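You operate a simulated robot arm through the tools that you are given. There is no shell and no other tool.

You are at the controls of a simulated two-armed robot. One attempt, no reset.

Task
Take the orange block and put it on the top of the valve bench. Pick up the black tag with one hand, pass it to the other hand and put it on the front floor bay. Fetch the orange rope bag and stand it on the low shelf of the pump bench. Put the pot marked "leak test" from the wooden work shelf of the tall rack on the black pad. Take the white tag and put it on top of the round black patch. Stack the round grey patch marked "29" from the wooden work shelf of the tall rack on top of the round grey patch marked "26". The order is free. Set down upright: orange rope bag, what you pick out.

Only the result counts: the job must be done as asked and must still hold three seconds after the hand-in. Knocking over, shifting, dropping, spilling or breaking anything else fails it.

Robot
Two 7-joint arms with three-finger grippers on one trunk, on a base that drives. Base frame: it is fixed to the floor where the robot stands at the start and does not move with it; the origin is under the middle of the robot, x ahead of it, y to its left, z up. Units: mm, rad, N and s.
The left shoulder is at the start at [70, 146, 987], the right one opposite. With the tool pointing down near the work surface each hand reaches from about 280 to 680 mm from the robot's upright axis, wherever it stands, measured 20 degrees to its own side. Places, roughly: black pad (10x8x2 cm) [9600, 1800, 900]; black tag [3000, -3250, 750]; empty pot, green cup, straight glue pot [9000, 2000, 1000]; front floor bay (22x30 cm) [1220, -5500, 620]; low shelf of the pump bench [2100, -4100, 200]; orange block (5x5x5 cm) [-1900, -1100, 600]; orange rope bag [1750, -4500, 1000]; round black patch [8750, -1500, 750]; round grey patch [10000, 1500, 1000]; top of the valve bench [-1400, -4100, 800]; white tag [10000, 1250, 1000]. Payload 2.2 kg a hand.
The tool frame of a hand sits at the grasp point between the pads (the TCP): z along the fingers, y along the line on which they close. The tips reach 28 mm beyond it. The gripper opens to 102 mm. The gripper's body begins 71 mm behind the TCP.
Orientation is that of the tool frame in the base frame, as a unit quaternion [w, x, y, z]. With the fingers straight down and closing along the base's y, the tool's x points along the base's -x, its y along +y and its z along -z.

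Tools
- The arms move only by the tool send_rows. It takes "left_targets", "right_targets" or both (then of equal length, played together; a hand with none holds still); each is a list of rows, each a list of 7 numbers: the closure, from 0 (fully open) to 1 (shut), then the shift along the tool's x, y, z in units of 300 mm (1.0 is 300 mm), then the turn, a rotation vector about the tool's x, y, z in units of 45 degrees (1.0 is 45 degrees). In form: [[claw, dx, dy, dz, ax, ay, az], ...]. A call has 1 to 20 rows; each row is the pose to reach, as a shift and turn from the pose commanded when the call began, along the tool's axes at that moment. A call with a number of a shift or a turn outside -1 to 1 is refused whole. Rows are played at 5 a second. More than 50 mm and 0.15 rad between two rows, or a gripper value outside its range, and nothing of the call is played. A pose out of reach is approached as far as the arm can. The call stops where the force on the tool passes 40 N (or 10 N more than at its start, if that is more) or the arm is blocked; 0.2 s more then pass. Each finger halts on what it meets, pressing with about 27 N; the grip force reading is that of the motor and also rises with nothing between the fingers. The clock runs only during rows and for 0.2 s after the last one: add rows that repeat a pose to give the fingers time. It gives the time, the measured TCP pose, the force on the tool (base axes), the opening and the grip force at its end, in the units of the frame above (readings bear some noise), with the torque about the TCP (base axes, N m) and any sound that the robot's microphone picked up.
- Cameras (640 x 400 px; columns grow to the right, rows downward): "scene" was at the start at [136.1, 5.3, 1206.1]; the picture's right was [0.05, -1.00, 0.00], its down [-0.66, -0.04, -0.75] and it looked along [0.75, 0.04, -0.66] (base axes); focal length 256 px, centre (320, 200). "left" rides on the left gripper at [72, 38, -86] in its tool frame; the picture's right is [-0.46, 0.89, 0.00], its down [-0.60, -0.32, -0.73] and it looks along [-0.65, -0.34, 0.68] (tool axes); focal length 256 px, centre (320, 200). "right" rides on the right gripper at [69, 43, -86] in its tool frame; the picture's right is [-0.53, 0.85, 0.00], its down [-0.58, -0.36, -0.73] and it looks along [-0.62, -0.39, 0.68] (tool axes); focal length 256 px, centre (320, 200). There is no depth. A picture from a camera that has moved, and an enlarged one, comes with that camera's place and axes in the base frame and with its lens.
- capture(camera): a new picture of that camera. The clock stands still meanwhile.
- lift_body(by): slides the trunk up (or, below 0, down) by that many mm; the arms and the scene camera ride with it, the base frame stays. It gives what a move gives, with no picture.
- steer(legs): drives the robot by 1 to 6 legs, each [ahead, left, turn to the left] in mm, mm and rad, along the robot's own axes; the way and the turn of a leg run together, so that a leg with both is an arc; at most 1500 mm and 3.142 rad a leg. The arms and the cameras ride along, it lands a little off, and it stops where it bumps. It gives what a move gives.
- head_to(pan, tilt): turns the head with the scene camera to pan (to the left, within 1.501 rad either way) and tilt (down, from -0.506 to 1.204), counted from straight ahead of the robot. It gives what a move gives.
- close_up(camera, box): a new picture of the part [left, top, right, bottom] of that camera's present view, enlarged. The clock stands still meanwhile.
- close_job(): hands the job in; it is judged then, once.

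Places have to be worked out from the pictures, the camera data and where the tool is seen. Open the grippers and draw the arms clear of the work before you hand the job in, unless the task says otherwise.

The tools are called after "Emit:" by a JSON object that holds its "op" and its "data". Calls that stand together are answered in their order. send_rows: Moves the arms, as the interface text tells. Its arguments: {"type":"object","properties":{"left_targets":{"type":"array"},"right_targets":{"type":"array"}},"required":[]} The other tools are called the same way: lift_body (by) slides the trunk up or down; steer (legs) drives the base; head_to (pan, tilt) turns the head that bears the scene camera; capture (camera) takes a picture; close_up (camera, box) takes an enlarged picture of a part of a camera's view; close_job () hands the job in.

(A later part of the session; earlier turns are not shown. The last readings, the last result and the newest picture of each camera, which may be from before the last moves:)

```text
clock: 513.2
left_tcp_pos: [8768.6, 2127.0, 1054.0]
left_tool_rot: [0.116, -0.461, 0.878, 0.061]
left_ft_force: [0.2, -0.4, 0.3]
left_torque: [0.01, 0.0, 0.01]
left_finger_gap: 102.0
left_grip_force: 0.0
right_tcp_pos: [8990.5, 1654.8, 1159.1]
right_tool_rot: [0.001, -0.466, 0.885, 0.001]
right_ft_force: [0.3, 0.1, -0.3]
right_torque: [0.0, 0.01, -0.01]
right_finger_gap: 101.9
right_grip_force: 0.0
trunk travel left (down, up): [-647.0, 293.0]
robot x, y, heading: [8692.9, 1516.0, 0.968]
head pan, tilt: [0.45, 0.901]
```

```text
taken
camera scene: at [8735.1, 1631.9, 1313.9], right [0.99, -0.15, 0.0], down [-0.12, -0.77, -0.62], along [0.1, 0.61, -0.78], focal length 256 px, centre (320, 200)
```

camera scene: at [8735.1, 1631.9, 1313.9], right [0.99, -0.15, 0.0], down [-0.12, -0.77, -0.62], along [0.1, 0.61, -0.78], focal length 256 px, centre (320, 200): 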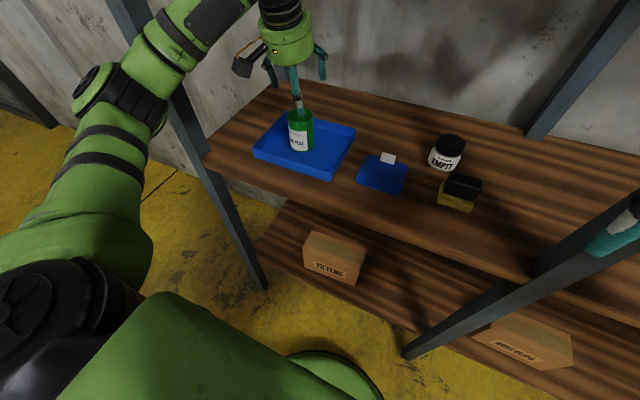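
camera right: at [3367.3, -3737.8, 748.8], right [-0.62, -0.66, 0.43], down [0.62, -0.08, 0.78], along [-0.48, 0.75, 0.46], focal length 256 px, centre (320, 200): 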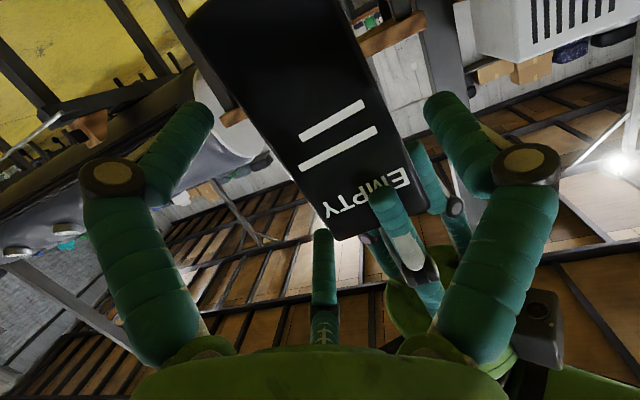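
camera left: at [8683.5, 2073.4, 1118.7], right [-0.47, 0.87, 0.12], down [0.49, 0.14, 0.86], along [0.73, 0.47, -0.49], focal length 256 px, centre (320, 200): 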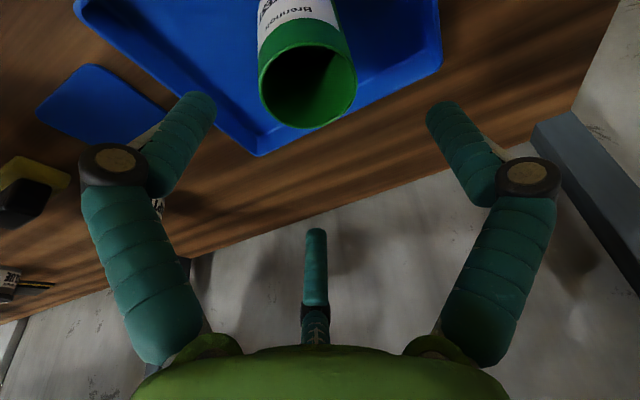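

Alignment is within a few mm. I descend 82 mm vertically around the pot.

Emit:
{"op": "send_rows", "data": {"left_targets": [[0, 0.02, 0.01, 0.06, 0, 0, 0], [0, 0.04, 0.01, 0.13, 0, 0, 0], [0, 0.06, 0.01, 0.19, 0, 0, 0], [0, 0.081, 0.01, 0.261, 0, 0, 0], [0, 0.081, 0.01, 0.261, 0, 0, 0]]}}

Emit:
{"op": "capture", "data": {"camera": "left"}}

Emit:
{"op": "close_up", "data": {"camera": "scene", "box": [240, 40, 380, 190]}}

```text
clock: 514.4
left_tcp_pos: [8762.3, 2125.9, 969.2]
left_tool_rot: [0.115, -0.461, 0.878, 0.061]
left_ft_force: [0.2, 0.2, -0.4]
left_torque: [0.0, -0.02, -0.05]
left_finger_gap: 102.1
left_grip_force: 0.0
right_tcp_pos: [8991.6, 1653.8, 1159.5]
right_tool_rot: [-0.001, -0.467, 0.884, 0.001]
right_ft_force: [-0.4, 0.6, 1.0]
right_torque: [0.02, 0.0, -0.03]
right_finger_gap: 101.9
right_grip_force: 0.1
trunk travel left (down, up): [-647.0, 293.0]
robot x, y, heading: [8691.7, 1514.7, 0.969]
head pan, tilt: [0.45, 0.901]
```

```text
taken
camera left: at [8678.7, 2071.5, 1034.2], right [-0.47, 0.87, 0.12], down [0.49, 0.14, 0.86], along [0.73, 0.47, -0.49], focal length 256 px, centre (320, 200)
```

left: 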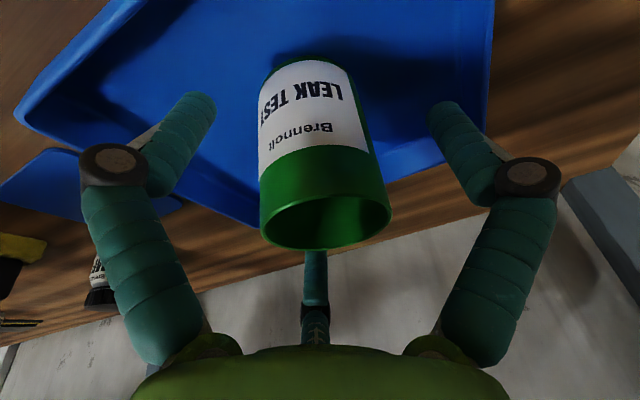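

```text
2.67 times, centred on (310, 115) of scene
camera zoom: at [8735.2, 1631.6, 1313.8], right [0.99, -0.15, 0.0], down [-0.12, -0.77, -0.62], along [0.1, 0.61, -0.78], focal length 682 px, centre (347, 427)
```

zoom: 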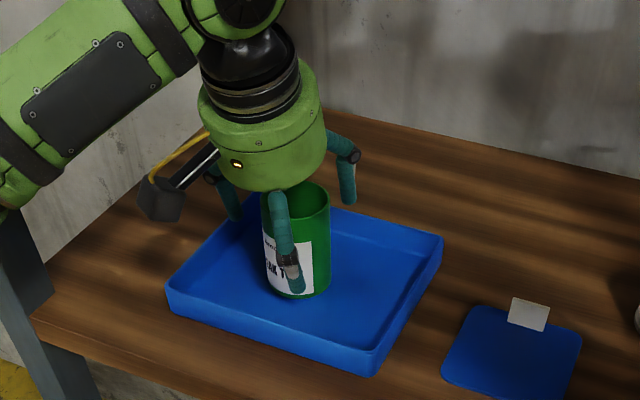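

The pot is centred in the gripper. I close it.

Emit:
{"op": "send_rows", "data": {"left_targets": [[0.15, 0, 0, 0, 0, 0, 0], [0.3, 0, 0, 0, 0, 0, 0], [0.45, 0, 0, 0, 0, 0, 0], [0.6, 0, 0, 0, 0, 0, 0], [0.8, 0, 0, 0, 0, 0, 0], [1, 0, 0, 0, 0, 0, 0], [1, 0, 0, 0, 0, 0, 0]]}}

Emit:
{"op": "capture", "data": {"camera": "left"}}

Emit:
{"op": "close_up", "data": {"camera": "scene", "box": [240, 40, 380, 190]}}

```text
clock: 516.0
left_tcp_pos: [8761.5, 2126.2, 970.5]
left_tool_rot: [0.116, -0.461, 0.878, 0.061]
left_ft_force: [-0.6, 1.0, 3.4]
left_torque: [0.03, 0.14, -0.07]
left_finger_gap: 61.5
left_grip_force: 27.5
right_tcp_pos: [8990.7, 1655.2, 1158.9]
right_tool_rot: [-0.001, -0.467, 0.884, 0.002]
right_ft_force: [0.6, 1.1, -0.2]
right_torque: [0.02, 0.0, 0.04]
right_finger_gap: 102.0
right_grip_force: 0.0
trunk travel left (down, up): [-647.0, 293.0]
robot x, y, heading: [8695.0, 1518.2, 0.967]
head pan, tilt: [0.45, 0.901]
```

```text
taken
camera left: at [8678.4, 2071.6, 1034.6], right [-0.47, 0.87, 0.12], down [0.49, 0.14, 0.86], along [0.73, 0.47, -0.49], focal length 256 px, centre (320, 200)
```

left: 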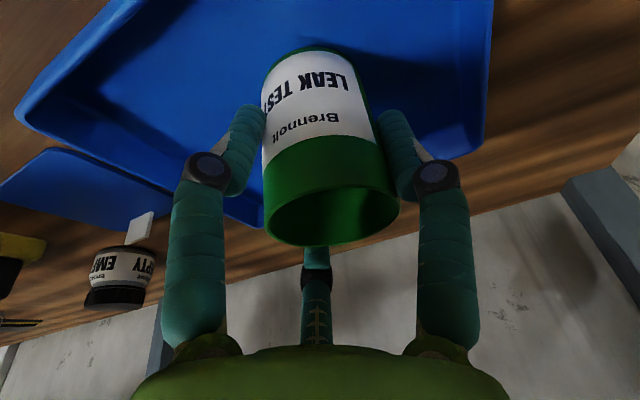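

```text
2.67 times, centred on (310, 115) of scene
camera zoom: at [8734.9, 1631.5, 1313.9], right [0.99, -0.15, 0.0], down [-0.12, -0.77, -0.62], along [0.1, 0.61, -0.78], focal length 682 px, centre (347, 427)
```

zoom: 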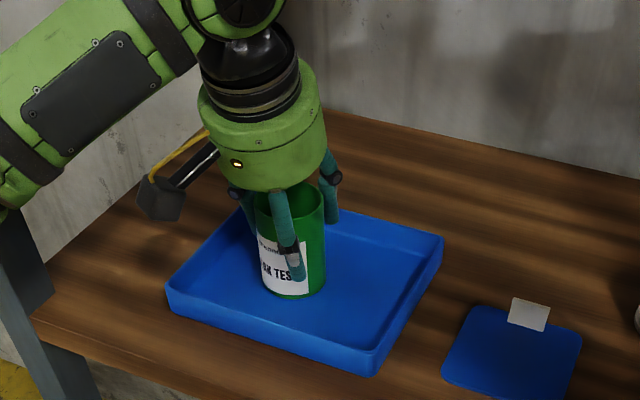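

Gripped (gap 61.5). I lift 70 mm straight up and check.

Emit:
{"op": "send_rows", "data": {"left_targets": [[1, -0.01, 0, -0.04, 0, 0, 0], [1, -0.025, 0, -0.09, 0, 0, 0], [1, -0.04, 0, -0.15, 0, 0, 0], [1, -0.06, 0, -0.225, 0, 0, 0], [1, -0.06, 0, -0.225, 0, 0, 0]]}}

Emit:
{"op": "capture", "data": {"camera": "left"}}

Emit:
{"op": "close_up", "data": {"camera": "scene", "box": [240, 20, 380, 170]}}

```text
clock: 517.2
left_tcp_pos: [8763.2, 2125.8, 1041.8]
left_tool_rot: [0.115, -0.461, 0.878, 0.06]
left_ft_force: [-0.1, 0.0, -1.2]
left_torque: [-0.02, -0.01, 0.03]
left_finger_gap: 61.5
left_grip_force: 26.9
right_tcp_pos: [8991.3, 1654.8, 1158.6]
right_tool_rot: [0.0, -0.466, 0.885, 0.0]
right_ft_force: [0.3, 0.0, 0.3]
right_torque: [-0.01, 0.02, 0.03]
right_finger_gap: 102.1
right_grip_force: 0.1
trunk travel left (down, up): [-647.0, 293.0]
robot x, y, heading: [8696.0, 1512.4, 0.965]
head pan, tilt: [0.45, 0.901]
```

```text
taken
camera left: at [8678.6, 2071.9, 1107.9], right [-0.47, 0.87, 0.12], down [0.49, 0.15, 0.86], along [0.73, 0.47, -0.49], focal length 256 px, centre (320, 200)
```

left: 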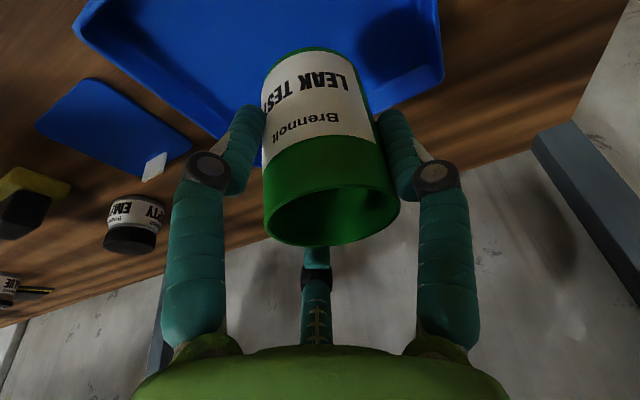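

```text
2.67 times, centred on (310, 95) of scene
camera zoom: at [8735.0, 1632.3, 1313.7], right [0.99, -0.15, 0.0], down [-0.12, -0.77, -0.62], along [0.1, 0.61, -0.78], focal length 682 px, centre (347, 480)
```

zoom: 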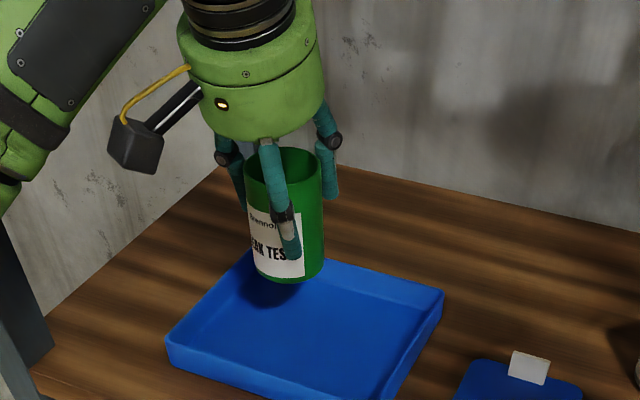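

The pot is held upright. I back out 360 mm and strafe right ~780 mm to the pad's bay.

Emit:
{"op": "steer", "data": {"legs": [[-360, 0, 0], [0, -780, 0]]}}

Emit:
{"op": "head_to", "data": {"pan": 0.05, "tilt": 0.6}}

Emit:
{"op": "capture", "data": {"camera": "scene"}}

```text
clock: 523.2
left_tcp_pos: [9206.0, 1398.0, 1043.0]
left_tool_rot: [0.115, -0.458, 0.88, 0.06]
left_ft_force: [-0.2, -0.3, -1.2]
left_torque: [-0.04, 0.02, 0.04]
left_finger_gap: 61.3
left_grip_force: 27.2
right_tcp_pos: [9430.7, 924.6, 1159.3]
right_tool_rot: [0.0, -0.463, 0.886, 0.002]
right_ft_force: [-0.2, -0.3, 0.1]
right_torque: [-0.04, 0.0, 0.0]
right_finger_gap: 101.9
right_grip_force: 0.0
trunk travel left (down, up): [-647.0, 293.0]
robot x, y, heading: [9128.3, 791.6, 0.956]
head pan, tilt: [0.45, 0.901]
```

```text
clock: 524.1
left_tcp_pos: [9206.5, 1397.9, 1042.4]
left_tool_rot: [0.115, -0.457, 0.88, 0.06]
left_ft_force: [-0.2, -0.2, -0.5]
left_torque: [-0.02, -0.01, -0.02]
left_finger_gap: 61.4
left_grip_force: 27.1
right_tcp_pos: [9430.8, 925.6, 1159.6]
right_tool_rot: [0.0, -0.463, 0.887, 0.001]
right_ft_force: [0.2, 0.5, -0.4]
right_torque: [-0.01, 0.0, 0.01]
right_finger_gap: 102.0
right_grip_force: 0.0
trunk travel left (down, up): [-647.0, 293.0]
robot x, y, heading: [9131.5, 788.8, 0.958]
head pan, tilt: [0.051, 0.6]
```

```text
taken
camera scene: at [9209.6, 905.0, 1338.5], right [0.85, -0.53, 0.0], down [-0.3, -0.48, -0.82], along [0.44, 0.7, -0.57], focal length 256 px, centre (320, 200)
```

scene: 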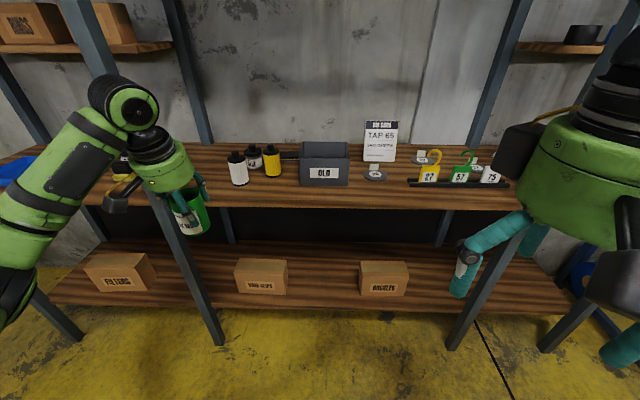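

Good overview of the right bay. I zoom in on the pad area and on the patches.

Emit:
{"op": "close_up", "data": {"camera": "scene", "box": [220, 125, 350, 205]}}

Emit:
{"op": "close_up", "data": {"camera": "scene", "box": [350, 115, 510, 205]}}

```text
4.92 times, centred on (285, 165) of scene
camera zoom: at [9209.6, 905.0, 1338.5], right [0.85, -0.53, 0.0], down [-0.3, -0.48, -0.82], along [0.44, 0.7, -0.57], focal length 1260 px, centre (492, 372)
```

zoom: 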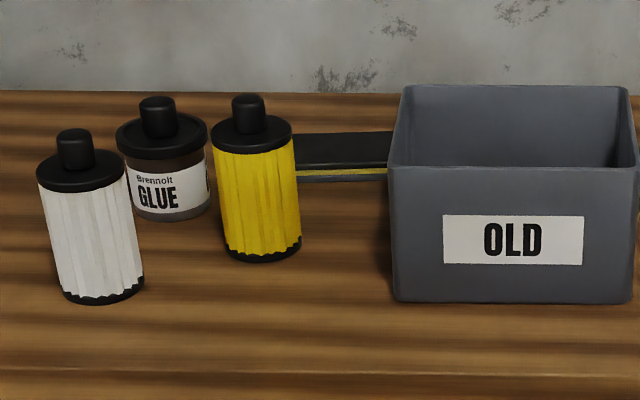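

```text
4.00 times, centred on (430, 160) of scene
camera zoom: at [9209.6, 905.0, 1338.5], right [0.85, -0.53, 0.0], down [-0.3, -0.48, -0.82], along [0.44, 0.7, -0.57], focal length 1024 px, centre (-120, 360)
```

zoom: 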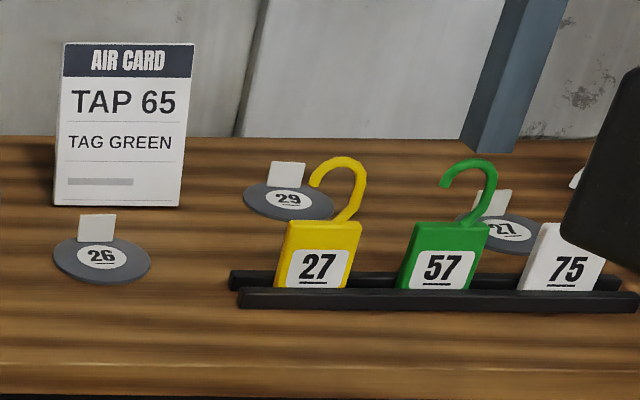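

Patches 26, 29, 27 and tags 27/57/75 are identified. I raise the trunk to look down on the pad for precise geometry.

Emit:
{"op": "lift_body", "data": {"by": 280}}

Emit:
{"op": "head_to", "data": {"pan": 0.0, "tilt": 0.75}}

Emit:
{"op": "capture", "data": {"camera": "scene"}}

Emit:
{"op": "close_up", "data": {"camera": "scene", "box": [230, 110, 390, 230]}}

```text
clock: 526.9
left_tcp_pos: [9206.7, 1398.7, 1323.0]
left_tool_rot: [0.115, -0.457, 0.88, 0.06]
left_ft_force: [-0.3, 0.4, -0.5]
left_torque: [-0.02, 0.0, -0.01]
left_finger_gap: 61.0
left_grip_force: 27.5
right_tcp_pos: [9431.5, 924.9, 1438.9]
right_tool_rot: [0.0, -0.462, 0.887, 0.001]
right_ft_force: [-0.6, -0.5, 0.4]
right_torque: [0.01, -0.02, -0.02]
right_finger_gap: 102.1
right_grip_force: 0.0
trunk travel left (down, up): [-927.0, 13.0]
robot x, y, heading: [9133.2, 786.7, 0.957]
head pan, tilt: [0.051, 0.6]
```

```text
clock: 527.6
left_tcp_pos: [9207.2, 1397.5, 1322.3]
left_tool_rot: [0.115, -0.458, 0.88, 0.06]
left_ft_force: [0.3, 0.2, -1.0]
left_torque: [0.0, 0.0, -0.01]
left_finger_gap: 61.0
left_grip_force: 26.6
right_tcp_pos: [9431.4, 924.2, 1438.8]
right_tool_rot: [0.001, -0.463, 0.886, 0.002]
right_ft_force: [0.4, 0.5, 0.0]
right_torque: [0.01, 0.02, 0.0]
right_finger_gap: 102.2
right_grip_force: 0.0
trunk travel left (down, up): [-927.0, 13.0]
robot x, y, heading: [9127.5, 785.5, 0.954]
head pan, tilt: [0.0, 0.75]
```

```text
taken
camera scene: at [9210.4, 898.0, 1605.7], right [0.82, -0.58, 0.0], down [-0.39, -0.56, -0.73], along [0.42, 0.6, -0.68], focal length 256 px, centre (320, 200)
```

scene: 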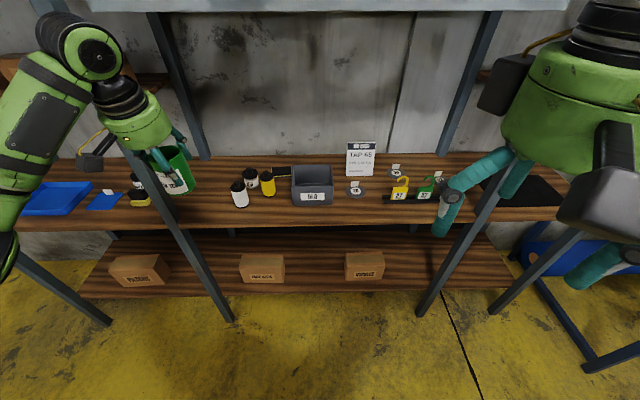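

```text
3.33 times, centred on (310, 170) of scene
camera zoom: at [9210.4, 898.0, 1605.7], right [0.82, -0.58, 0.0], down [-0.39, -0.56, -0.73], along [0.42, 0.6, -0.68], focal length 853 px, centre (353, 300)
```

zoom: 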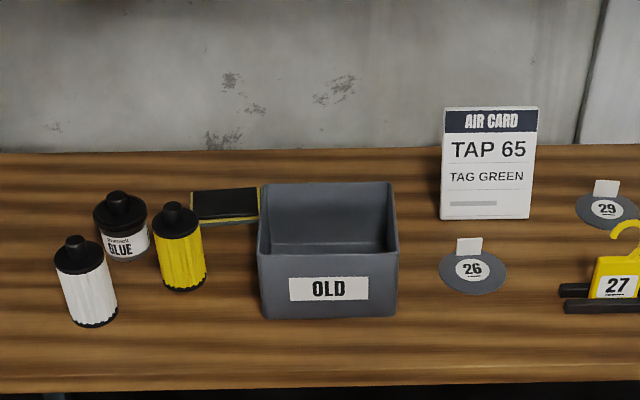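

Pad centre computes to (9604,1744), top z≈925. I position the left hand for it (lateral 150, ahead 600), lower the trunk to carry height, and drive in.

Emit:
{"op": "send_rows", "data": {"left_targets": [[1, -0.03, -0.08, 0.008, 0, 0, 0], [1, -0.06, -0.16, 0.016, 0, 0, 0], [1, -0.09, -0.24, 0.024, 0, 0, 0], [1, -0.12, -0.32, 0.032, 0, 0, 0], [1, -0.15, -0.4, 0.04, 0, 0, 0], [1, -0.177, -0.463, 0.047, 0, 0, 0], [1, -0.177, -0.463, 0.047, 0, 0, 0]]}}

Emit:
{"op": "lift_body", "data": {"by": -210}}

Emit:
{"op": "steer", "data": {"legs": [[300, 0, 0.013]]}}

Emit:
{"op": "head_to", "data": {"pan": 0.15, "tilt": 0.7}}

Emit:
{"op": "capture", "data": {"camera": "scene"}}

```text
clock: 529.2
left_tcp_pos: [9348.7, 1364.8, 1322.6]
left_tool_rot: [0.116, -0.457, 0.88, 0.06]
left_ft_force: [0.2, 0.1, -0.7]
left_torque: [0.0, 0.02, -0.03]
left_finger_gap: 61.2
left_grip_force: 27.0
right_tcp_pos: [9430.3, 925.8, 1440.2]
right_tool_rot: [0.001, -0.462, 0.887, 0.002]
right_ft_force: [0.0, 0.5, 0.3]
right_torque: [-0.03, 0.01, 0.02]
right_finger_gap: 102.0
right_grip_force: 0.1
trunk travel left (down, up): [-927.0, 13.0]
robot x, y, heading: [9131.1, 787.5, 0.954]
head pan, tilt: [0.0, 0.75]
```

```text
clock: 531.5
left_tcp_pos: [9350.0, 1364.0, 1111.1]
left_tool_rot: [0.116, -0.457, 0.88, 0.059]
left_ft_force: [0.3, 0.2, -0.9]
left_torque: [-0.01, 0.04, 0.0]
left_finger_gap: 61.0
left_grip_force: 27.3
right_tcp_pos: [9431.5, 924.6, 1229.8]
right_tool_rot: [0.0, -0.462, 0.887, 0.002]
right_ft_force: [0.2, 0.3, 0.1]
right_torque: [-0.02, 0.02, 0.0]
right_finger_gap: 102.4
right_grip_force: 0.1
trunk travel left (down, up): [-717.0, 223.0]
robot x, y, heading: [9131.4, 786.3, 0.958]
head pan, tilt: [0.0, 0.75]
```

```text
clock: 533.5
left_tcp_pos: [9518.3, 1619.2, 1112.3]
left_tool_rot: [0.116, -0.462, 0.877, 0.062]
left_ft_force: [0.5, 0.2, -0.4]
left_torque: [0.02, 0.0, -0.03]
left_finger_gap: 60.7
left_grip_force: 27.4
right_tcp_pos: [9604.1, 1180.1, 1229.9]
right_tool_rot: [0.001, -0.467, 0.884, 0.001]
right_ft_force: [-0.3, -0.3, -0.4]
right_torque: [-0.02, 0.0, -0.02]
right_finger_gap: 101.9
right_grip_force: 0.0
trunk travel left (down, up): [-717.0, 223.0]
robot x, y, heading: [9307.6, 1038.1, 0.965]
head pan, tilt: [0.0, 0.75]
```

```text
clock: 534.2
left_tcp_pos: [9520.0, 1620.5, 1111.0]
left_tool_rot: [0.115, -0.461, 0.878, 0.06]
left_ft_force: [0.7, 0.7, -1.4]
left_torque: [-0.01, 0.0, -0.03]
left_finger_gap: 60.7
left_grip_force: 26.8
right_tcp_pos: [9605.5, 1180.8, 1229.5]
right_tool_rot: [0.0, -0.467, 0.884, 0.001]
right_ft_force: [-0.6, 1.2, 0.1]
right_torque: [0.0, 0.01, 0.01]
right_finger_gap: 101.9
right_grip_force: 0.2
trunk travel left (down, up): [-717.0, 223.0]
robot x, y, heading: [9306.5, 1041.5, 0.964]
head pan, tilt: [0.15, 0.7]
```

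```text
taken
camera scene: at [9375.0, 1159.7, 1399.8], right [0.9, -0.44, 0.0], down [-0.28, -0.58, -0.76], along [0.33, 0.69, -0.64], focal length 256 px, centre (320, 200)
```

scene: 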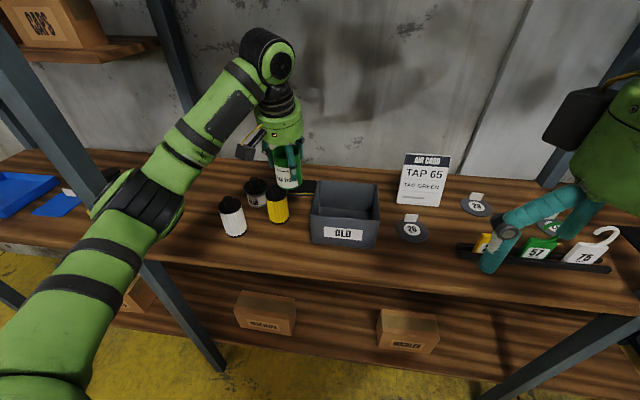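

The pot is ~150 mm short of the pad. I zoom to refine the pad position from here.

Emit:
{"op": "close_up", "data": {"camera": "scene", "box": [200, 120, 360, 240]}}

Emit:
{"op": "capture", "data": {"camera": "left"}}

```text
3.33 times, centred on (280, 180) of scene
camera zoom: at [9375.0, 1159.7, 1399.8], right [0.9, -0.44, 0.0], down [-0.28, -0.58, -0.76], along [0.33, 0.69, -0.64], focal length 853 px, centre (453, 267)
```

zoom: 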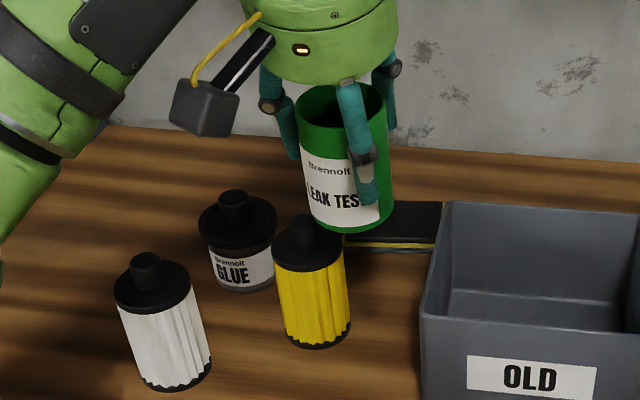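

```text
taken
camera left: at [9435.3, 1565.3, 1175.8], right [-0.48, 0.87, 0.12], down [0.49, 0.15, 0.86], along [0.73, 0.47, -0.49], focal length 256 px, centre (320, 200)
```

left: 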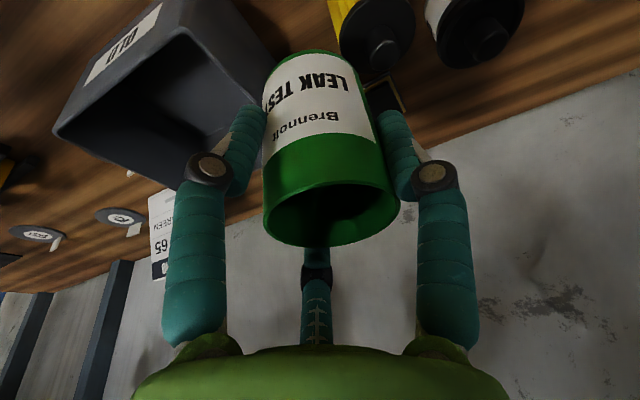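

I drive 152 mm ahead so that the pot is above the pad.

Emit:
{"op": "steer", "data": {"legs": [[152, 3, 0]]}}

Emit:
{"op": "head_to", "data": {"pan": 0.25, "tilt": 0.8}}

Emit:
{"op": "capture", "data": {"camera": "scene"}}

Emit:
{"op": "capture", "data": {"camera": "left"}}

```text
clock: 535.6
left_tcp_pos: [9601.3, 1744.0, 1112.4]
left_tool_rot: [0.117, -0.461, 0.877, 0.062]
left_ft_force: [1.1, -0.7, -1.4]
left_torque: [0.01, 0.0, 0.02]
left_finger_gap: 60.5
left_grip_force: 26.5
right_tcp_pos: [9687.1, 1305.8, 1229.9]
right_tool_rot: [0.001, -0.468, 0.884, 0.001]
right_ft_force: [0.1, 0.3, 0.1]
right_torque: [0.04, -0.03, 0.0]
right_finger_gap: 102.0
right_grip_force: 0.1
trunk travel left (down, up): [-717.0, 223.0]
robot x, y, heading: [9389.9, 1163.9, 0.966]
head pan, tilt: [0.15, 0.7]
```

```text
clock: 536.3
left_tcp_pos: [9603.1, 1746.0, 1112.4]
left_tool_rot: [0.115, -0.462, 0.877, 0.06]
left_ft_force: [-0.5, 0.0, -1.2]
left_torque: [0.01, 0.01, 0.04]
left_finger_gap: 60.1
left_grip_force: 26.8
right_tcp_pos: [9688.6, 1307.1, 1229.6]
right_tool_rot: [0.0, -0.467, 0.884, 0.001]
right_ft_force: [0.1, -0.6, 0.4]
right_torque: [0.02, 0.05, -0.01]
right_finger_gap: 102.1
right_grip_force: 0.0
trunk travel left (down, up): [-717.0, 223.0]
robot x, y, heading: [9392.0, 1166.3, 0.972]
head pan, tilt: [0.25, 0.799]
```

```text
taken
camera scene: at [9449.4, 1285.8, 1391.7], right [0.94, -0.35, 0.0], down [-0.25, -0.67, -0.7], along [0.24, 0.65, -0.72], focal length 256 px, centre (320, 200)
```

scene: 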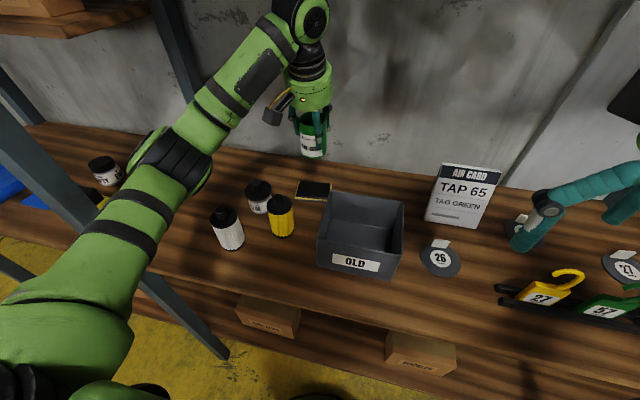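

```text
taken
camera left: at [9519.4, 1692.0, 1176.1], right [-0.47, 0.87, 0.12], down [0.49, 0.15, 0.86], along [0.73, 0.47, -0.49], focal length 256 px, centre (320, 200)
```

left: 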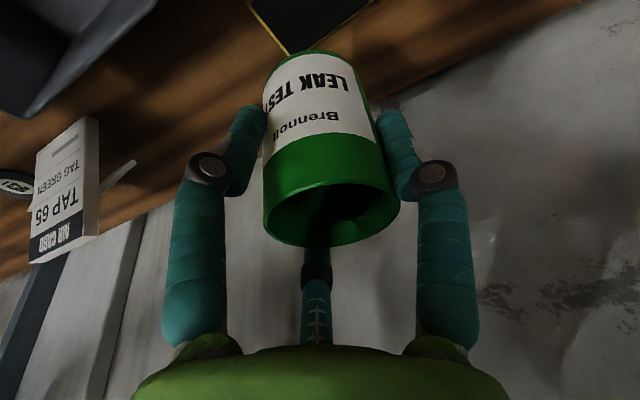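

The pad is fully visible now. I zoom for its exact centre relative to the pot.

Emit:
{"op": "close_up", "data": {"camera": "scene", "box": [270, 100, 370, 210]}}

```text
3.64 times, centred on (320, 155) of scene
camera zoom: at [9449.4, 1285.8, 1391.7], right [0.94, -0.35, 0.0], down [-0.25, -0.67, -0.7], along [0.24, 0.65, -0.72], focal length 930 px, centre (320, 364)
```

zoom: 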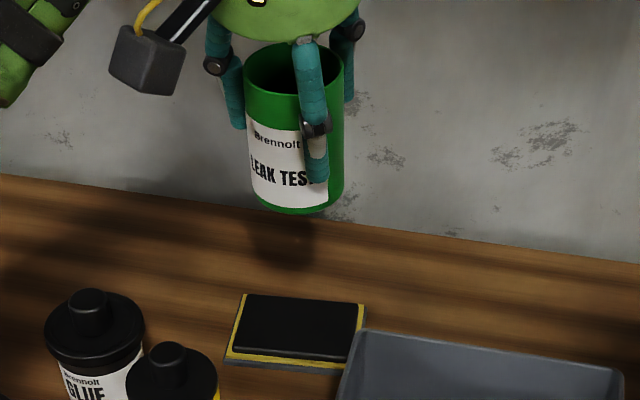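

The pot needs ~6 mm forward and 5 mm left. I adjust, lower the trunk 105 mm and inspect.

Emit:
{"op": "send_rows", "data": {"left_targets": [[1, -0.019, 0.017, 0.005, 0, 0, 0], [1, -0.019, 0.017, 0.005, 0, 0, 0]]}}

Emit:
{"op": "lift_body", "data": {"by": -105}}

Emit:
{"op": "capture", "data": {"camera": "scene"}}

Emit:
{"op": "close_up", "data": {"camera": "scene", "box": [270, 60, 370, 170]}}

Emit:
{"op": "capture", "data": {"camera": "left"}}

```text
clock: 536.9
left_tcp_pos: [9602.7, 1754.9, 1111.4]
left_tool_rot: [0.115, -0.462, 0.877, 0.06]
left_ft_force: [-0.1, 0.0, -1.9]
left_torque: [0.01, 0.0, -0.01]
left_finger_gap: 60.5
left_grip_force: 27.1
right_tcp_pos: [9689.5, 1307.5, 1229.5]
right_tool_rot: [0.0, -0.467, 0.884, 0.001]
right_ft_force: [0.5, 0.1, -0.1]
right_torque: [0.0, -0.02, 0.0]
right_finger_gap: 102.1
right_grip_force: 0.0
trunk travel left (down, up): [-717.0, 223.0]
robot x, y, heading: [9390.6, 1169.8, 0.966]
head pan, tilt: [0.25, 0.799]
```

```text
clock: 538.3
left_tcp_pos: [9602.0, 1753.6, 1007.2]
left_tool_rot: [0.116, -0.461, 0.878, 0.06]
left_ft_force: [-0.4, -0.6, -0.3]
left_torque: [-0.02, 0.01, -0.03]
left_finger_gap: 60.5
left_grip_force: 26.8
right_tcp_pos: [9687.5, 1307.8, 1124.2]
right_tool_rot: [0.0, -0.467, 0.884, 0.0]
right_ft_force: [-0.7, -0.3, -0.1]
right_torque: [-0.06, 0.01, -0.01]
right_finger_gap: 102.1
right_grip_force: 0.0
trunk travel left (down, up): [-612.0, 328.0]
robot x, y, heading: [9389.9, 1166.2, 0.973]
head pan, tilt: [0.25, 0.799]
```

```text
taken
camera scene: at [9449.0, 1285.3, 1286.7], right [0.94, -0.35, 0.0], down [-0.25, -0.67, -0.7], along [0.24, 0.65, -0.72], focal length 256 px, centre (320, 200)
```

scene: 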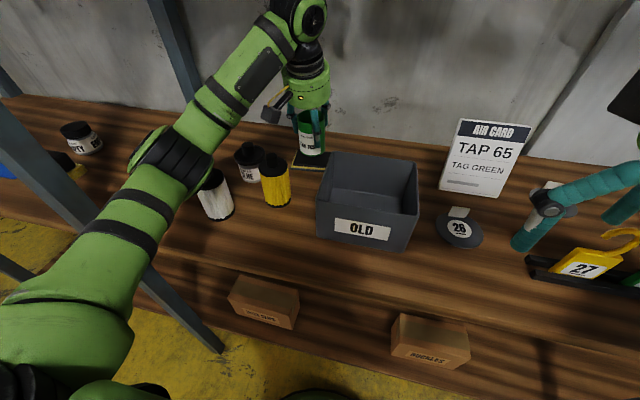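

```text
3.64 times, centred on (320, 115) of scene
camera zoom: at [9449.0, 1285.3, 1286.7], right [0.94, -0.35, 0.0], down [-0.25, -0.67, -0.7], along [0.24, 0.65, -0.72], focal length 930 px, centre (320, 509)
```

zoom: 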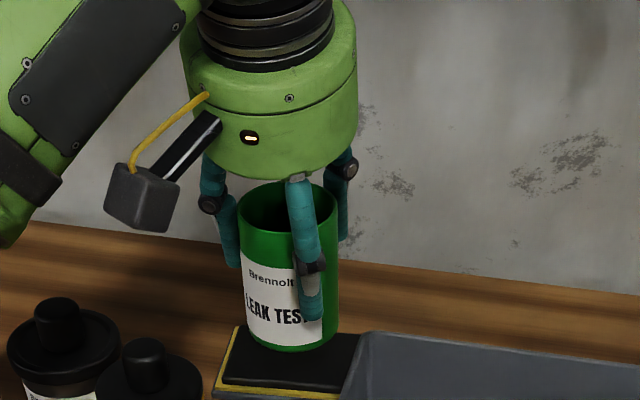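

```text
taken
camera left: at [9518.0, 1699.7, 1071.4], right [-0.47, 0.87, 0.12], down [0.49, 0.15, 0.86], along [0.73, 0.47, -0.49], focal length 256 px, centre (320, 200)
```

left: 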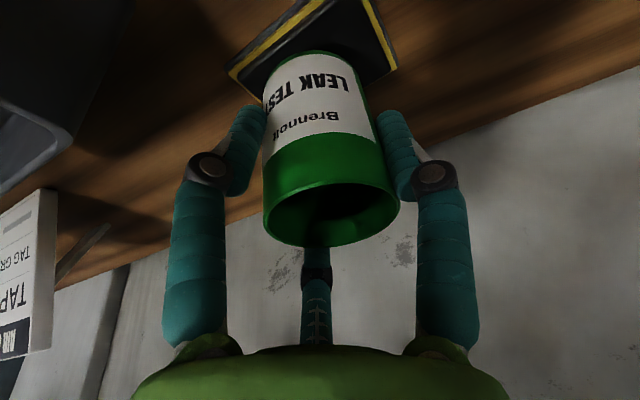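

The pot is right above the pad. I lower in small steps until contact.

Emit:
{"op": "lift_body", "data": {"by": -12}}

Emit:
{"op": "lift_body", "data": {"by": -5}}

Emit:
{"op": "lift_body", "data": {"by": -4}}

```text
clock: 538.9
left_tcp_pos: [9601.8, 1753.3, 993.8]
left_tool_rot: [0.115, -0.461, 0.878, 0.061]
left_ft_force: [-1.1, -0.4, -1.3]
left_torque: [-0.01, 0.03, 0.01]
left_finger_gap: 60.3
left_grip_force: 26.8
right_tcp_pos: [9688.4, 1308.4, 1111.8]
right_tool_rot: [0.0, -0.468, 0.884, 0.002]
right_ft_force: [0.1, -0.8, -0.3]
right_torque: [0.01, -0.03, 0.02]
right_finger_gap: 102.2
right_grip_force: 0.0
trunk travel left (down, up): [-600.0, 340.0]
robot x, y, heading: [9388.8, 1167.8, 0.97]
head pan, tilt: [0.25, 0.799]
```

```text
clock: 539.4
left_tcp_pos: [9601.0, 1752.5, 992.3]
left_tool_rot: [0.117, -0.462, 0.877, 0.063]
left_ft_force: [0.0, -0.3, -1.3]
left_torque: [-0.04, 0.0, 0.0]
left_finger_gap: 60.4
left_grip_force: 27.0
right_tcp_pos: [9688.7, 1304.7, 1108.6]
right_tool_rot: [0.001, -0.468, 0.884, 0.003]
right_ft_force: [-0.2, 0.0, 0.1]
right_torque: [-0.01, 0.02, 0.02]
right_finger_gap: 102.2
right_grip_force: 0.0
trunk travel left (down, up): [-595.0, 345.0]
robot x, y, heading: [9387.1, 1164.2, 0.962]
head pan, tilt: [0.25, 0.799]
```

```text
clock: 539.9
left_tcp_pos: [9600.3, 1750.6, 991.4]
left_tool_rot: [0.119, -0.462, 0.877, 0.063]
left_ft_force: [0.1, -0.4, -0.3]
left_torque: [0.02, 0.01, 0.02]
left_finger_gap: 60.4
left_grip_force: 27.1
right_tcp_pos: [9687.7, 1302.9, 1104.2]
right_tool_rot: [0.001, -0.467, 0.884, 0.004]
right_ft_force: [-0.7, 0.2, -0.1]
right_torque: [-0.02, -0.03, 0.02]
right_finger_gap: 101.9
right_grip_force: 0.1
trunk travel left (down, up): [-591.0, 349.0]
robot x, y, heading: [9391.8, 1166.0, 0.965]
head pan, tilt: [0.25, 0.799]
```

The TCP stopped following without tool force — my forearm/elbow may be touching the white spool. I check immediately.

Emit:
{"op": "close_up", "data": {"camera": "scene", "box": [130, 100, 330, 250]}}

Emit:
{"op": "lift_body", "data": {"by": 12}}

Emit:
{"op": "close_up", "data": {"camera": "scene", "box": [130, 100, 330, 250]}}

```text
2.67 times, centred on (230, 175) of scene
camera zoom: at [9448.0, 1279.6, 1266.7], right [0.94, -0.35, 0.0], down [-0.25, -0.67, -0.7], along [0.24, 0.66, -0.71], focal length 682 px, centre (560, 267)
```

zoom: 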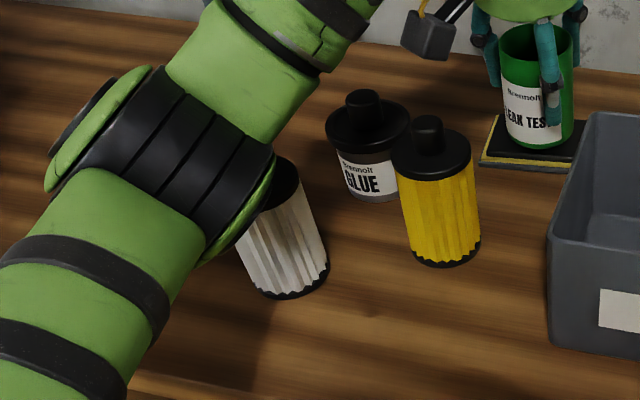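

```text
clock: 540.5
left_tcp_pos: [9602.7, 1753.1, 997.6]
left_tool_rot: [0.114, -0.461, 0.878, 0.06]
left_ft_force: [0.3, -0.3, -0.3]
left_torque: [-0.01, 0.0, 0.01]
left_finger_gap: 60.1
left_grip_force: 27.1
right_tcp_pos: [9689.1, 1305.2, 1115.6]
right_tool_rot: [0.0, -0.467, 0.884, 0.002]
right_ft_force: [-0.3, -0.3, 0.3]
right_torque: [0.02, 0.01, 0.04]
right_finger_gap: 102.0
right_grip_force: 0.0
trunk travel left (down, up): [-603.0, 337.0]
robot x, y, heading: [9392.1, 1167.4, 0.968]
head pan, tilt: [0.25, 0.799]
```

```text
2.67 times, centred on (230, 175) of scene
camera zoom: at [9449.2, 1284.5, 1277.4], right [0.94, -0.35, 0.0], down [-0.25, -0.67, -0.7], along [0.24, 0.65, -0.72], focal length 682 px, centre (560, 267)
```

zoom: 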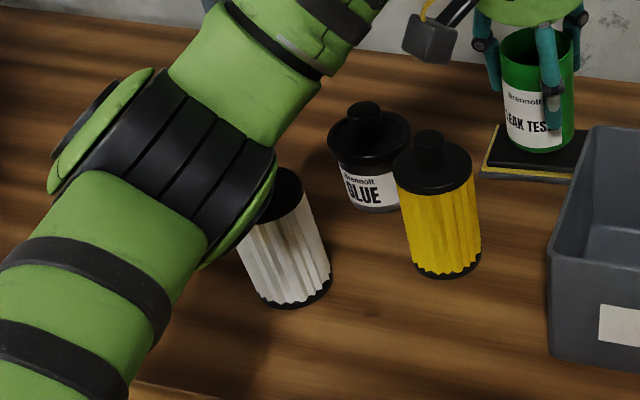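

The elbow pressed on the white spool's cap (it is still upright). I raise the trunk 115 mm and will lower the hand with the arm instead, which keeps the elbow high.

Emit:
{"op": "lift_body", "data": {"by": 130}}

Emit:
{"op": "capture", "data": {"camera": "scene"}}

Emit:
{"op": "send_rows", "data": {"left_targets": [[1, 0.025, 0, 0.09, 0, 0, 0], [1, 0.05, 0, 0.18, 0, 0, 0], [1, 0.075, 0, 0.27, 0, 0, 0], [1, 0.095, 0, 0.35, 0, 0, 0], [1, 0.095, 0, 0.35, 0, 0, 0]]}}

Emit:
{"op": "capture", "data": {"camera": "scene"}}

```text
clock: 542.1
left_tcp_pos: [9602.3, 1752.9, 1128.3]
left_tool_rot: [0.115, -0.462, 0.877, 0.06]
left_ft_force: [-0.8, -0.3, -1.1]
left_torque: [-0.02, 0.04, -0.05]
left_finger_gap: 60.2
left_grip_force: 26.7
right_tcp_pos: [9689.2, 1308.5, 1246.3]
right_tool_rot: [-0.001, -0.467, 0.884, 0.001]
right_ft_force: [0.3, -0.1, -0.3]
right_torque: [-0.02, -0.02, -0.02]
right_finger_gap: 101.7
right_grip_force: 0.1
trunk travel left (down, up): [-733.0, 207.0]
robot x, y, heading: [9392.6, 1169.0, 0.969]
head pan, tilt: [0.25, 0.799]
```

```text
taken
camera scene: at [9449.3, 1285.6, 1407.6], right [0.94, -0.35, 0.0], down [-0.25, -0.67, -0.7], along [0.24, 0.65, -0.72], focal length 256 px, centre (320, 200)
```

scene: 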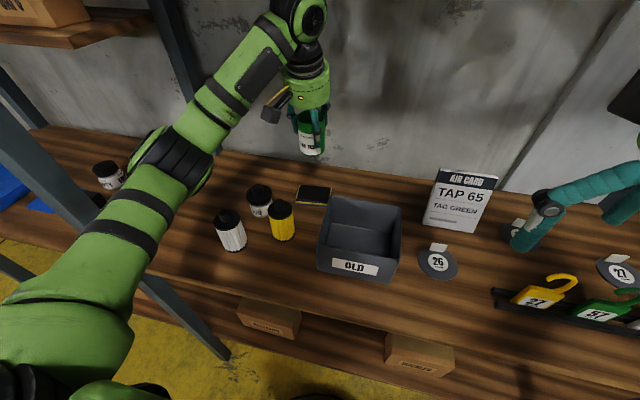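

```text
clock: 543.3
left_tcp_pos: [9602.9, 1755.1, 1019.5]
left_tool_rot: [0.115, -0.462, 0.878, 0.06]
left_ft_force: [0.0, -0.2, -1.3]
left_torque: [-0.02, 0.01, 0.01]
left_finger_gap: 60.4
left_grip_force: 26.6
right_tcp_pos: [9689.1, 1307.9, 1245.0]
right_tool_rot: [0.001, -0.467, 0.884, 0.001]
right_ft_force: [-0.3, -0.5, 1.2]
right_torque: [-0.01, 0.01, 0.02]
right_finger_gap: 101.8
right_grip_force: 0.0
trunk travel left (down, up): [-733.0, 207.0]
robot x, y, heading: [9390.1, 1168.2, 0.969]
head pan, tilt: [0.25, 0.799]
```

```text
taken
camera scene: at [9449.1, 1285.2, 1407.7], right [0.94, -0.35, 0.0], down [-0.25, -0.67, -0.7], along [0.24, 0.65, -0.72], focal length 256 px, centre (320, 200)
```

scene: 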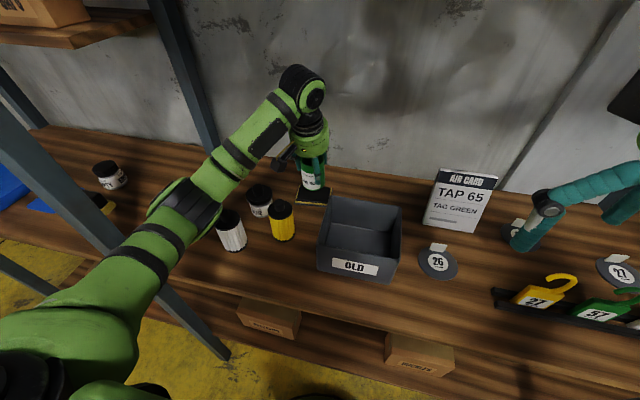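

White spool looks unmoved. To keep more elbow clearance I raise the trunk another 80 mm and lower the hand by 110 mm with the arm.

Emit:
{"op": "lift_body", "data": {"by": 80}}

Emit:
{"op": "send_rows", "data": {"left_targets": [[1, 0.02, 0, 0.07, 0, 0, 0], [1, 0.038, 0, 0.14, 0, 0, 0], [1, 0.057, 0, 0.21, 0, 0, 0], [1, 0.076, 0, 0.28, 0, 0, 0], [1, 0.087, 0, 0.325, 0, 0, 0], [1, 0.087, 0, 0.325, 0, 0, 0]]}}

Emit:
{"op": "capture", "data": {"camera": "scene"}}

Emit:
{"op": "close_up", "data": {"camera": "scene", "box": [200, 130, 360, 260]}}

```text
clock: 544.5
left_tcp_pos: [9603.7, 1755.6, 1100.5]
left_tool_rot: [0.115, -0.462, 0.877, 0.06]
left_ft_force: [0.5, -0.7, -1.2]
left_torque: [-0.02, 0.04, 0.02]
left_finger_gap: 60.2
left_grip_force: 26.9
right_tcp_pos: [9688.2, 1306.7, 1324.9]
right_tool_rot: [0.0, -0.467, 0.884, 0.001]
right_ft_force: [-0.2, 0.2, 0.7]
right_torque: [0.01, 0.0, 0.02]
right_finger_gap: 101.8
right_grip_force: 0.1
trunk travel left (down, up): [-813.0, 127.0]
robot x, y, heading: [9390.6, 1167.5, 0.97]
head pan, tilt: [0.25, 0.799]
```

```text
clock: 545.9
left_tcp_pos: [9602.3, 1756.8, 999.9]
left_tool_rot: [0.115, -0.461, 0.878, 0.061]
left_ft_force: [0.5, 0.1, -1.5]
left_torque: [0.01, 0.0, 0.01]
left_finger_gap: 60.0
left_grip_force: 27.2
right_tcp_pos: [9688.6, 1307.9, 1325.8]
right_tool_rot: [0.0, -0.467, 0.884, 0.002]
right_ft_force: [-0.1, -0.3, 0.5]
right_torque: [0.02, -0.03, -0.01]
right_finger_gap: 101.8
right_grip_force: 0.1
trunk travel left (down, up): [-813.0, 127.0]
robot x, y, heading: [9390.3, 1167.1, 0.966]
head pan, tilt: [0.25, 0.799]
```

```text
taken
camera scene: at [9449.1, 1285.3, 1487.7], right [0.94, -0.35, 0.0], down [-0.25, -0.67, -0.7], along [0.24, 0.65, -0.72], focal length 256 px, centre (320, 200)
```

scene: 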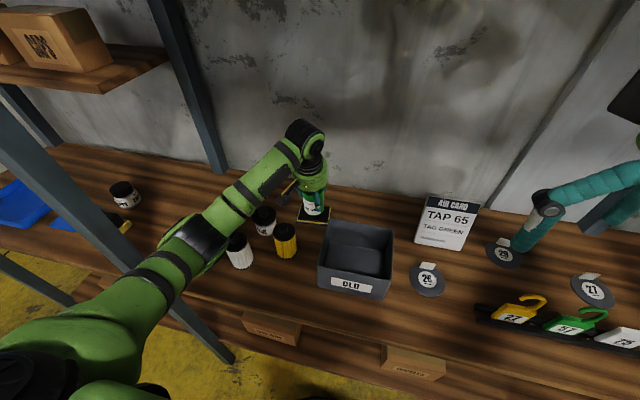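

```text
3.08 times, centred on (280, 195) of scene
camera zoom: at [9449.1, 1285.3, 1487.7], right [0.94, -0.35, 0.0], down [-0.25, -0.67, -0.7], along [0.24, 0.65, -0.72], focal length 787 px, centre (443, 215)
```

zoom: 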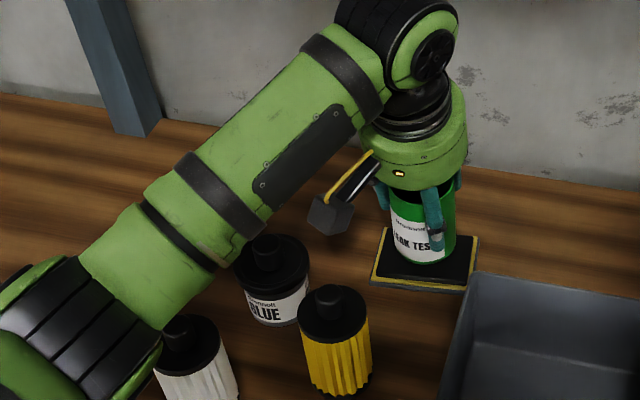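

The pot is over the pad with good clearance. I lower with the arm in small steps until contact.

Emit:
{"op": "send_rows", "data": {"left_targets": [[1, 0.006, 0, 0.02, 0, 0, 0], [1, 0.01, 0, 0.035, 0, 0, 0], [1, 0.01, 0, 0.035, 0, 0, 0]]}}

Emit:
{"op": "send_rows", "data": {"left_targets": [[1, 0.002, 0, 0.008, 0, 0, 0], [1, 0.004, 0, 0.015, 0, 0, 0], [1, 0.004, 0, 0.015, 0, 0, 0]]}}

```text
clock: 546.7
left_tcp_pos: [9604.8, 1755.6, 987.7]
left_tool_rot: [0.117, -0.461, 0.878, 0.061]
left_ft_force: [-0.9, 0.2, -1.0]
left_torque: [0.03, 0.0, 0.0]
left_finger_gap: 59.9
left_grip_force: 27.0
right_tcp_pos: [9688.5, 1308.1, 1325.9]
right_tool_rot: [0.0, -0.467, 0.884, 0.001]
right_ft_force: [-1.2, 0.0, -0.4]
right_torque: [-0.01, -0.04, 0.01]
right_finger_gap: 102.1
right_grip_force: 0.1
trunk travel left (down, up): [-813.0, 127.0]
robot x, y, heading: [9385.1, 1170.0, 0.97]
head pan, tilt: [0.25, 0.799]
```

```text
clock: 547.5
left_tcp_pos: [9603.1, 1755.6, 982.6]
left_tool_rot: [0.115, -0.462, 0.877, 0.062]
left_ft_force: [0.1, 0.9, -1.5]
left_torque: [0.01, -0.01, -0.01]
left_finger_gap: 60.1
left_grip_force: 26.8
right_tcp_pos: [9687.9, 1307.7, 1326.4]
right_tool_rot: [0.001, -0.467, 0.884, 0.0]
right_ft_force: [-1.2, -0.4, 0.1]
right_torque: [0.01, -0.02, 0.01]
right_finger_gap: 102.1
right_grip_force: 0.0
trunk travel left (down, up): [-813.0, 127.0]
robot x, y, heading: [9387.6, 1168.6, 0.971]
head pan, tilt: [0.25, 0.799]
```

Emit:
{"op": "send_rows", "data": {"left_targets": [[1, 0.002, 0, 0.008, 0, 0, 0], [1, 0.003, 0, 0.012, 0, 0, 0], [1, 0.003, 0, 0.012, 0, 0, 0]]}}

Emit:
{"op": "send_rows", "data": {"left_targets": [[1, 0.002, 0, 0.008, 0, 0, 0], [1, 0.003, 0, 0.012, 0, 0, 0], [1, 0.003, 0, 0.012, 0, 0, 0]]}}

Emit:
{"op": "close_up", "data": {"camera": "scene", "box": [270, 150, 370, 250]}}

```text
clock: 548.3
left_tcp_pos: [9603.2, 1753.8, 981.2]
left_tool_rot: [0.118, -0.462, 0.877, 0.062]
left_ft_force: [0.0, 1.9, 10.3]
left_torque: [-0.03, 0.19, -0.01]
left_finger_gap: 59.7
left_grip_force: 26.8
right_tcp_pos: [9687.6, 1305.8, 1326.4]
right_tool_rot: [0.002, -0.467, 0.884, 0.002]
right_ft_force: [-0.4, 0.0, -0.1]
right_torque: [0.0, 0.02, -0.02]
right_finger_gap: 102.2
right_grip_force: 0.1
trunk travel left (down, up): [-813.0, 127.0]
robot x, y, heading: [9391.8, 1170.1, 0.969]
head pan, tilt: [0.25, 0.799]
```

```text
clock: 549.1
left_tcp_pos: [9601.8, 1752.8, 977.3]
left_tool_rot: [0.116, -0.461, 0.877, 0.062]
left_ft_force: [-1.0, 2.0, 22.5]
left_torque: [-0.09, 0.51, -0.02]
left_finger_gap: 61.2
left_grip_force: 27.1
right_tcp_pos: [9687.0, 1302.6, 1326.2]
right_tool_rot: [0.001, -0.467, 0.884, 0.003]
right_ft_force: [-0.7, -0.1, -0.2]
right_torque: [0.01, 0.0, 0.0]
right_finger_gap: 101.9
right_grip_force: 0.1
trunk travel left (down, up): [-813.0, 127.0]
robot x, y, heading: [9391.5, 1170.5, 0.966]
head pan, tilt: [0.25, 0.799]
```

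```text
4.00 times, centred on (320, 200) of scene
camera zoom: at [9447.4, 1281.9, 1488.1], right [0.94, -0.35, 0.0], down [-0.25, -0.67, -0.7], along [0.24, 0.66, -0.71], focal length 1024 px, centre (320, 200)
```

zoom: 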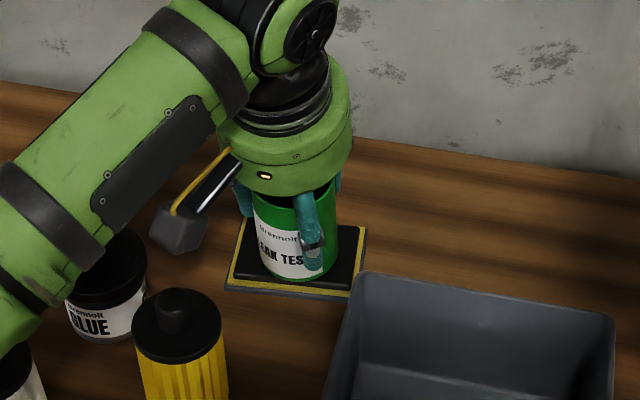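

The pot is seated on the pad. I relieve the pressure and open the gripper.

Emit:
{"op": "send_rows", "data": {"left_targets": [[1, -0.003, 0, -0.012, 0, 0, 0], [0.9, -0.003, 0, -0.012, 0, 0, 0], [0.75, -0.003, 0, -0.012, 0, 0, 0], [0.6, -0.003, 0, -0.012, 0, 0, 0], [0.45, -0.003, 0, -0.012, 0, 0, 0], [0.3, -0.003, 0, -0.012, 0, 0, 0], [0.15, -0.003, 0, -0.012, 0, 0, 0], [0.1, -0.003, 0, -0.012, 0, 0, 0]]}}

Emit:
{"op": "capture", "data": {"camera": "left"}}

Emit:
{"op": "close_up", "data": {"camera": "scene", "box": [270, 150, 370, 250]}}

```text
clock: 550.9
left_tcp_pos: [9601.3, 1756.8, 979.3]
left_tool_rot: [0.116, -0.462, 0.877, 0.061]
left_ft_force: [-0.3, -0.4, 0.4]
left_torque: [0.03, 0.0, 0.0]
left_finger_gap: 91.6
left_grip_force: 0.0
right_tcp_pos: [9689.0, 1308.1, 1325.5]
right_tool_rot: [0.001, -0.467, 0.884, 0.001]
right_ft_force: [0.5, 0.0, -0.3]
right_torque: [0.01, 0.05, -0.02]
right_finger_gap: 102.0
right_grip_force: 0.0
trunk travel left (down, up): [-813.0, 127.0]
robot x, y, heading: [9391.8, 1169.7, 0.971]
head pan, tilt: [0.25, 0.799]
```

```text
taken
camera left: at [9518.6, 1701.8, 1043.9], right [-0.48, 0.87, 0.12], down [0.49, 0.15, 0.86], along [0.73, 0.47, -0.49], focal length 256 px, centre (320, 200)
```

left: 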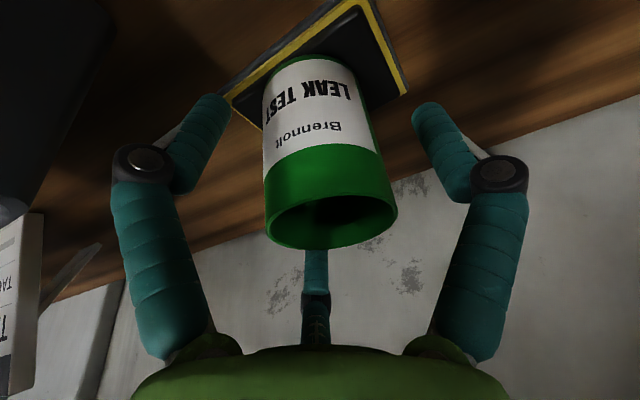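

```text
4.00 times, centred on (320, 200) of scene
camera zoom: at [9449.1, 1285.5, 1487.7], right [0.94, -0.35, 0.0], down [-0.25, -0.67, -0.7], along [0.24, 0.65, -0.72], focal length 1024 px, centre (320, 200)
```

zoom: 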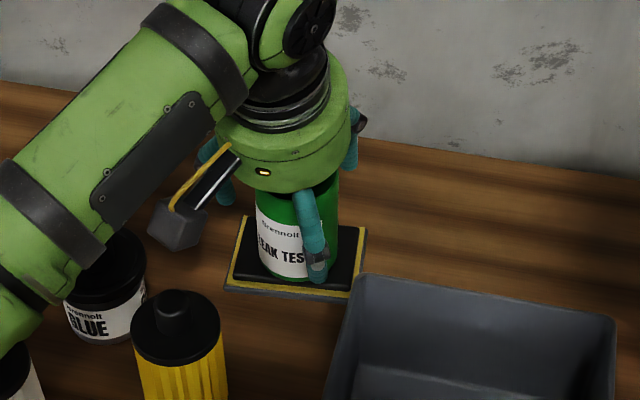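

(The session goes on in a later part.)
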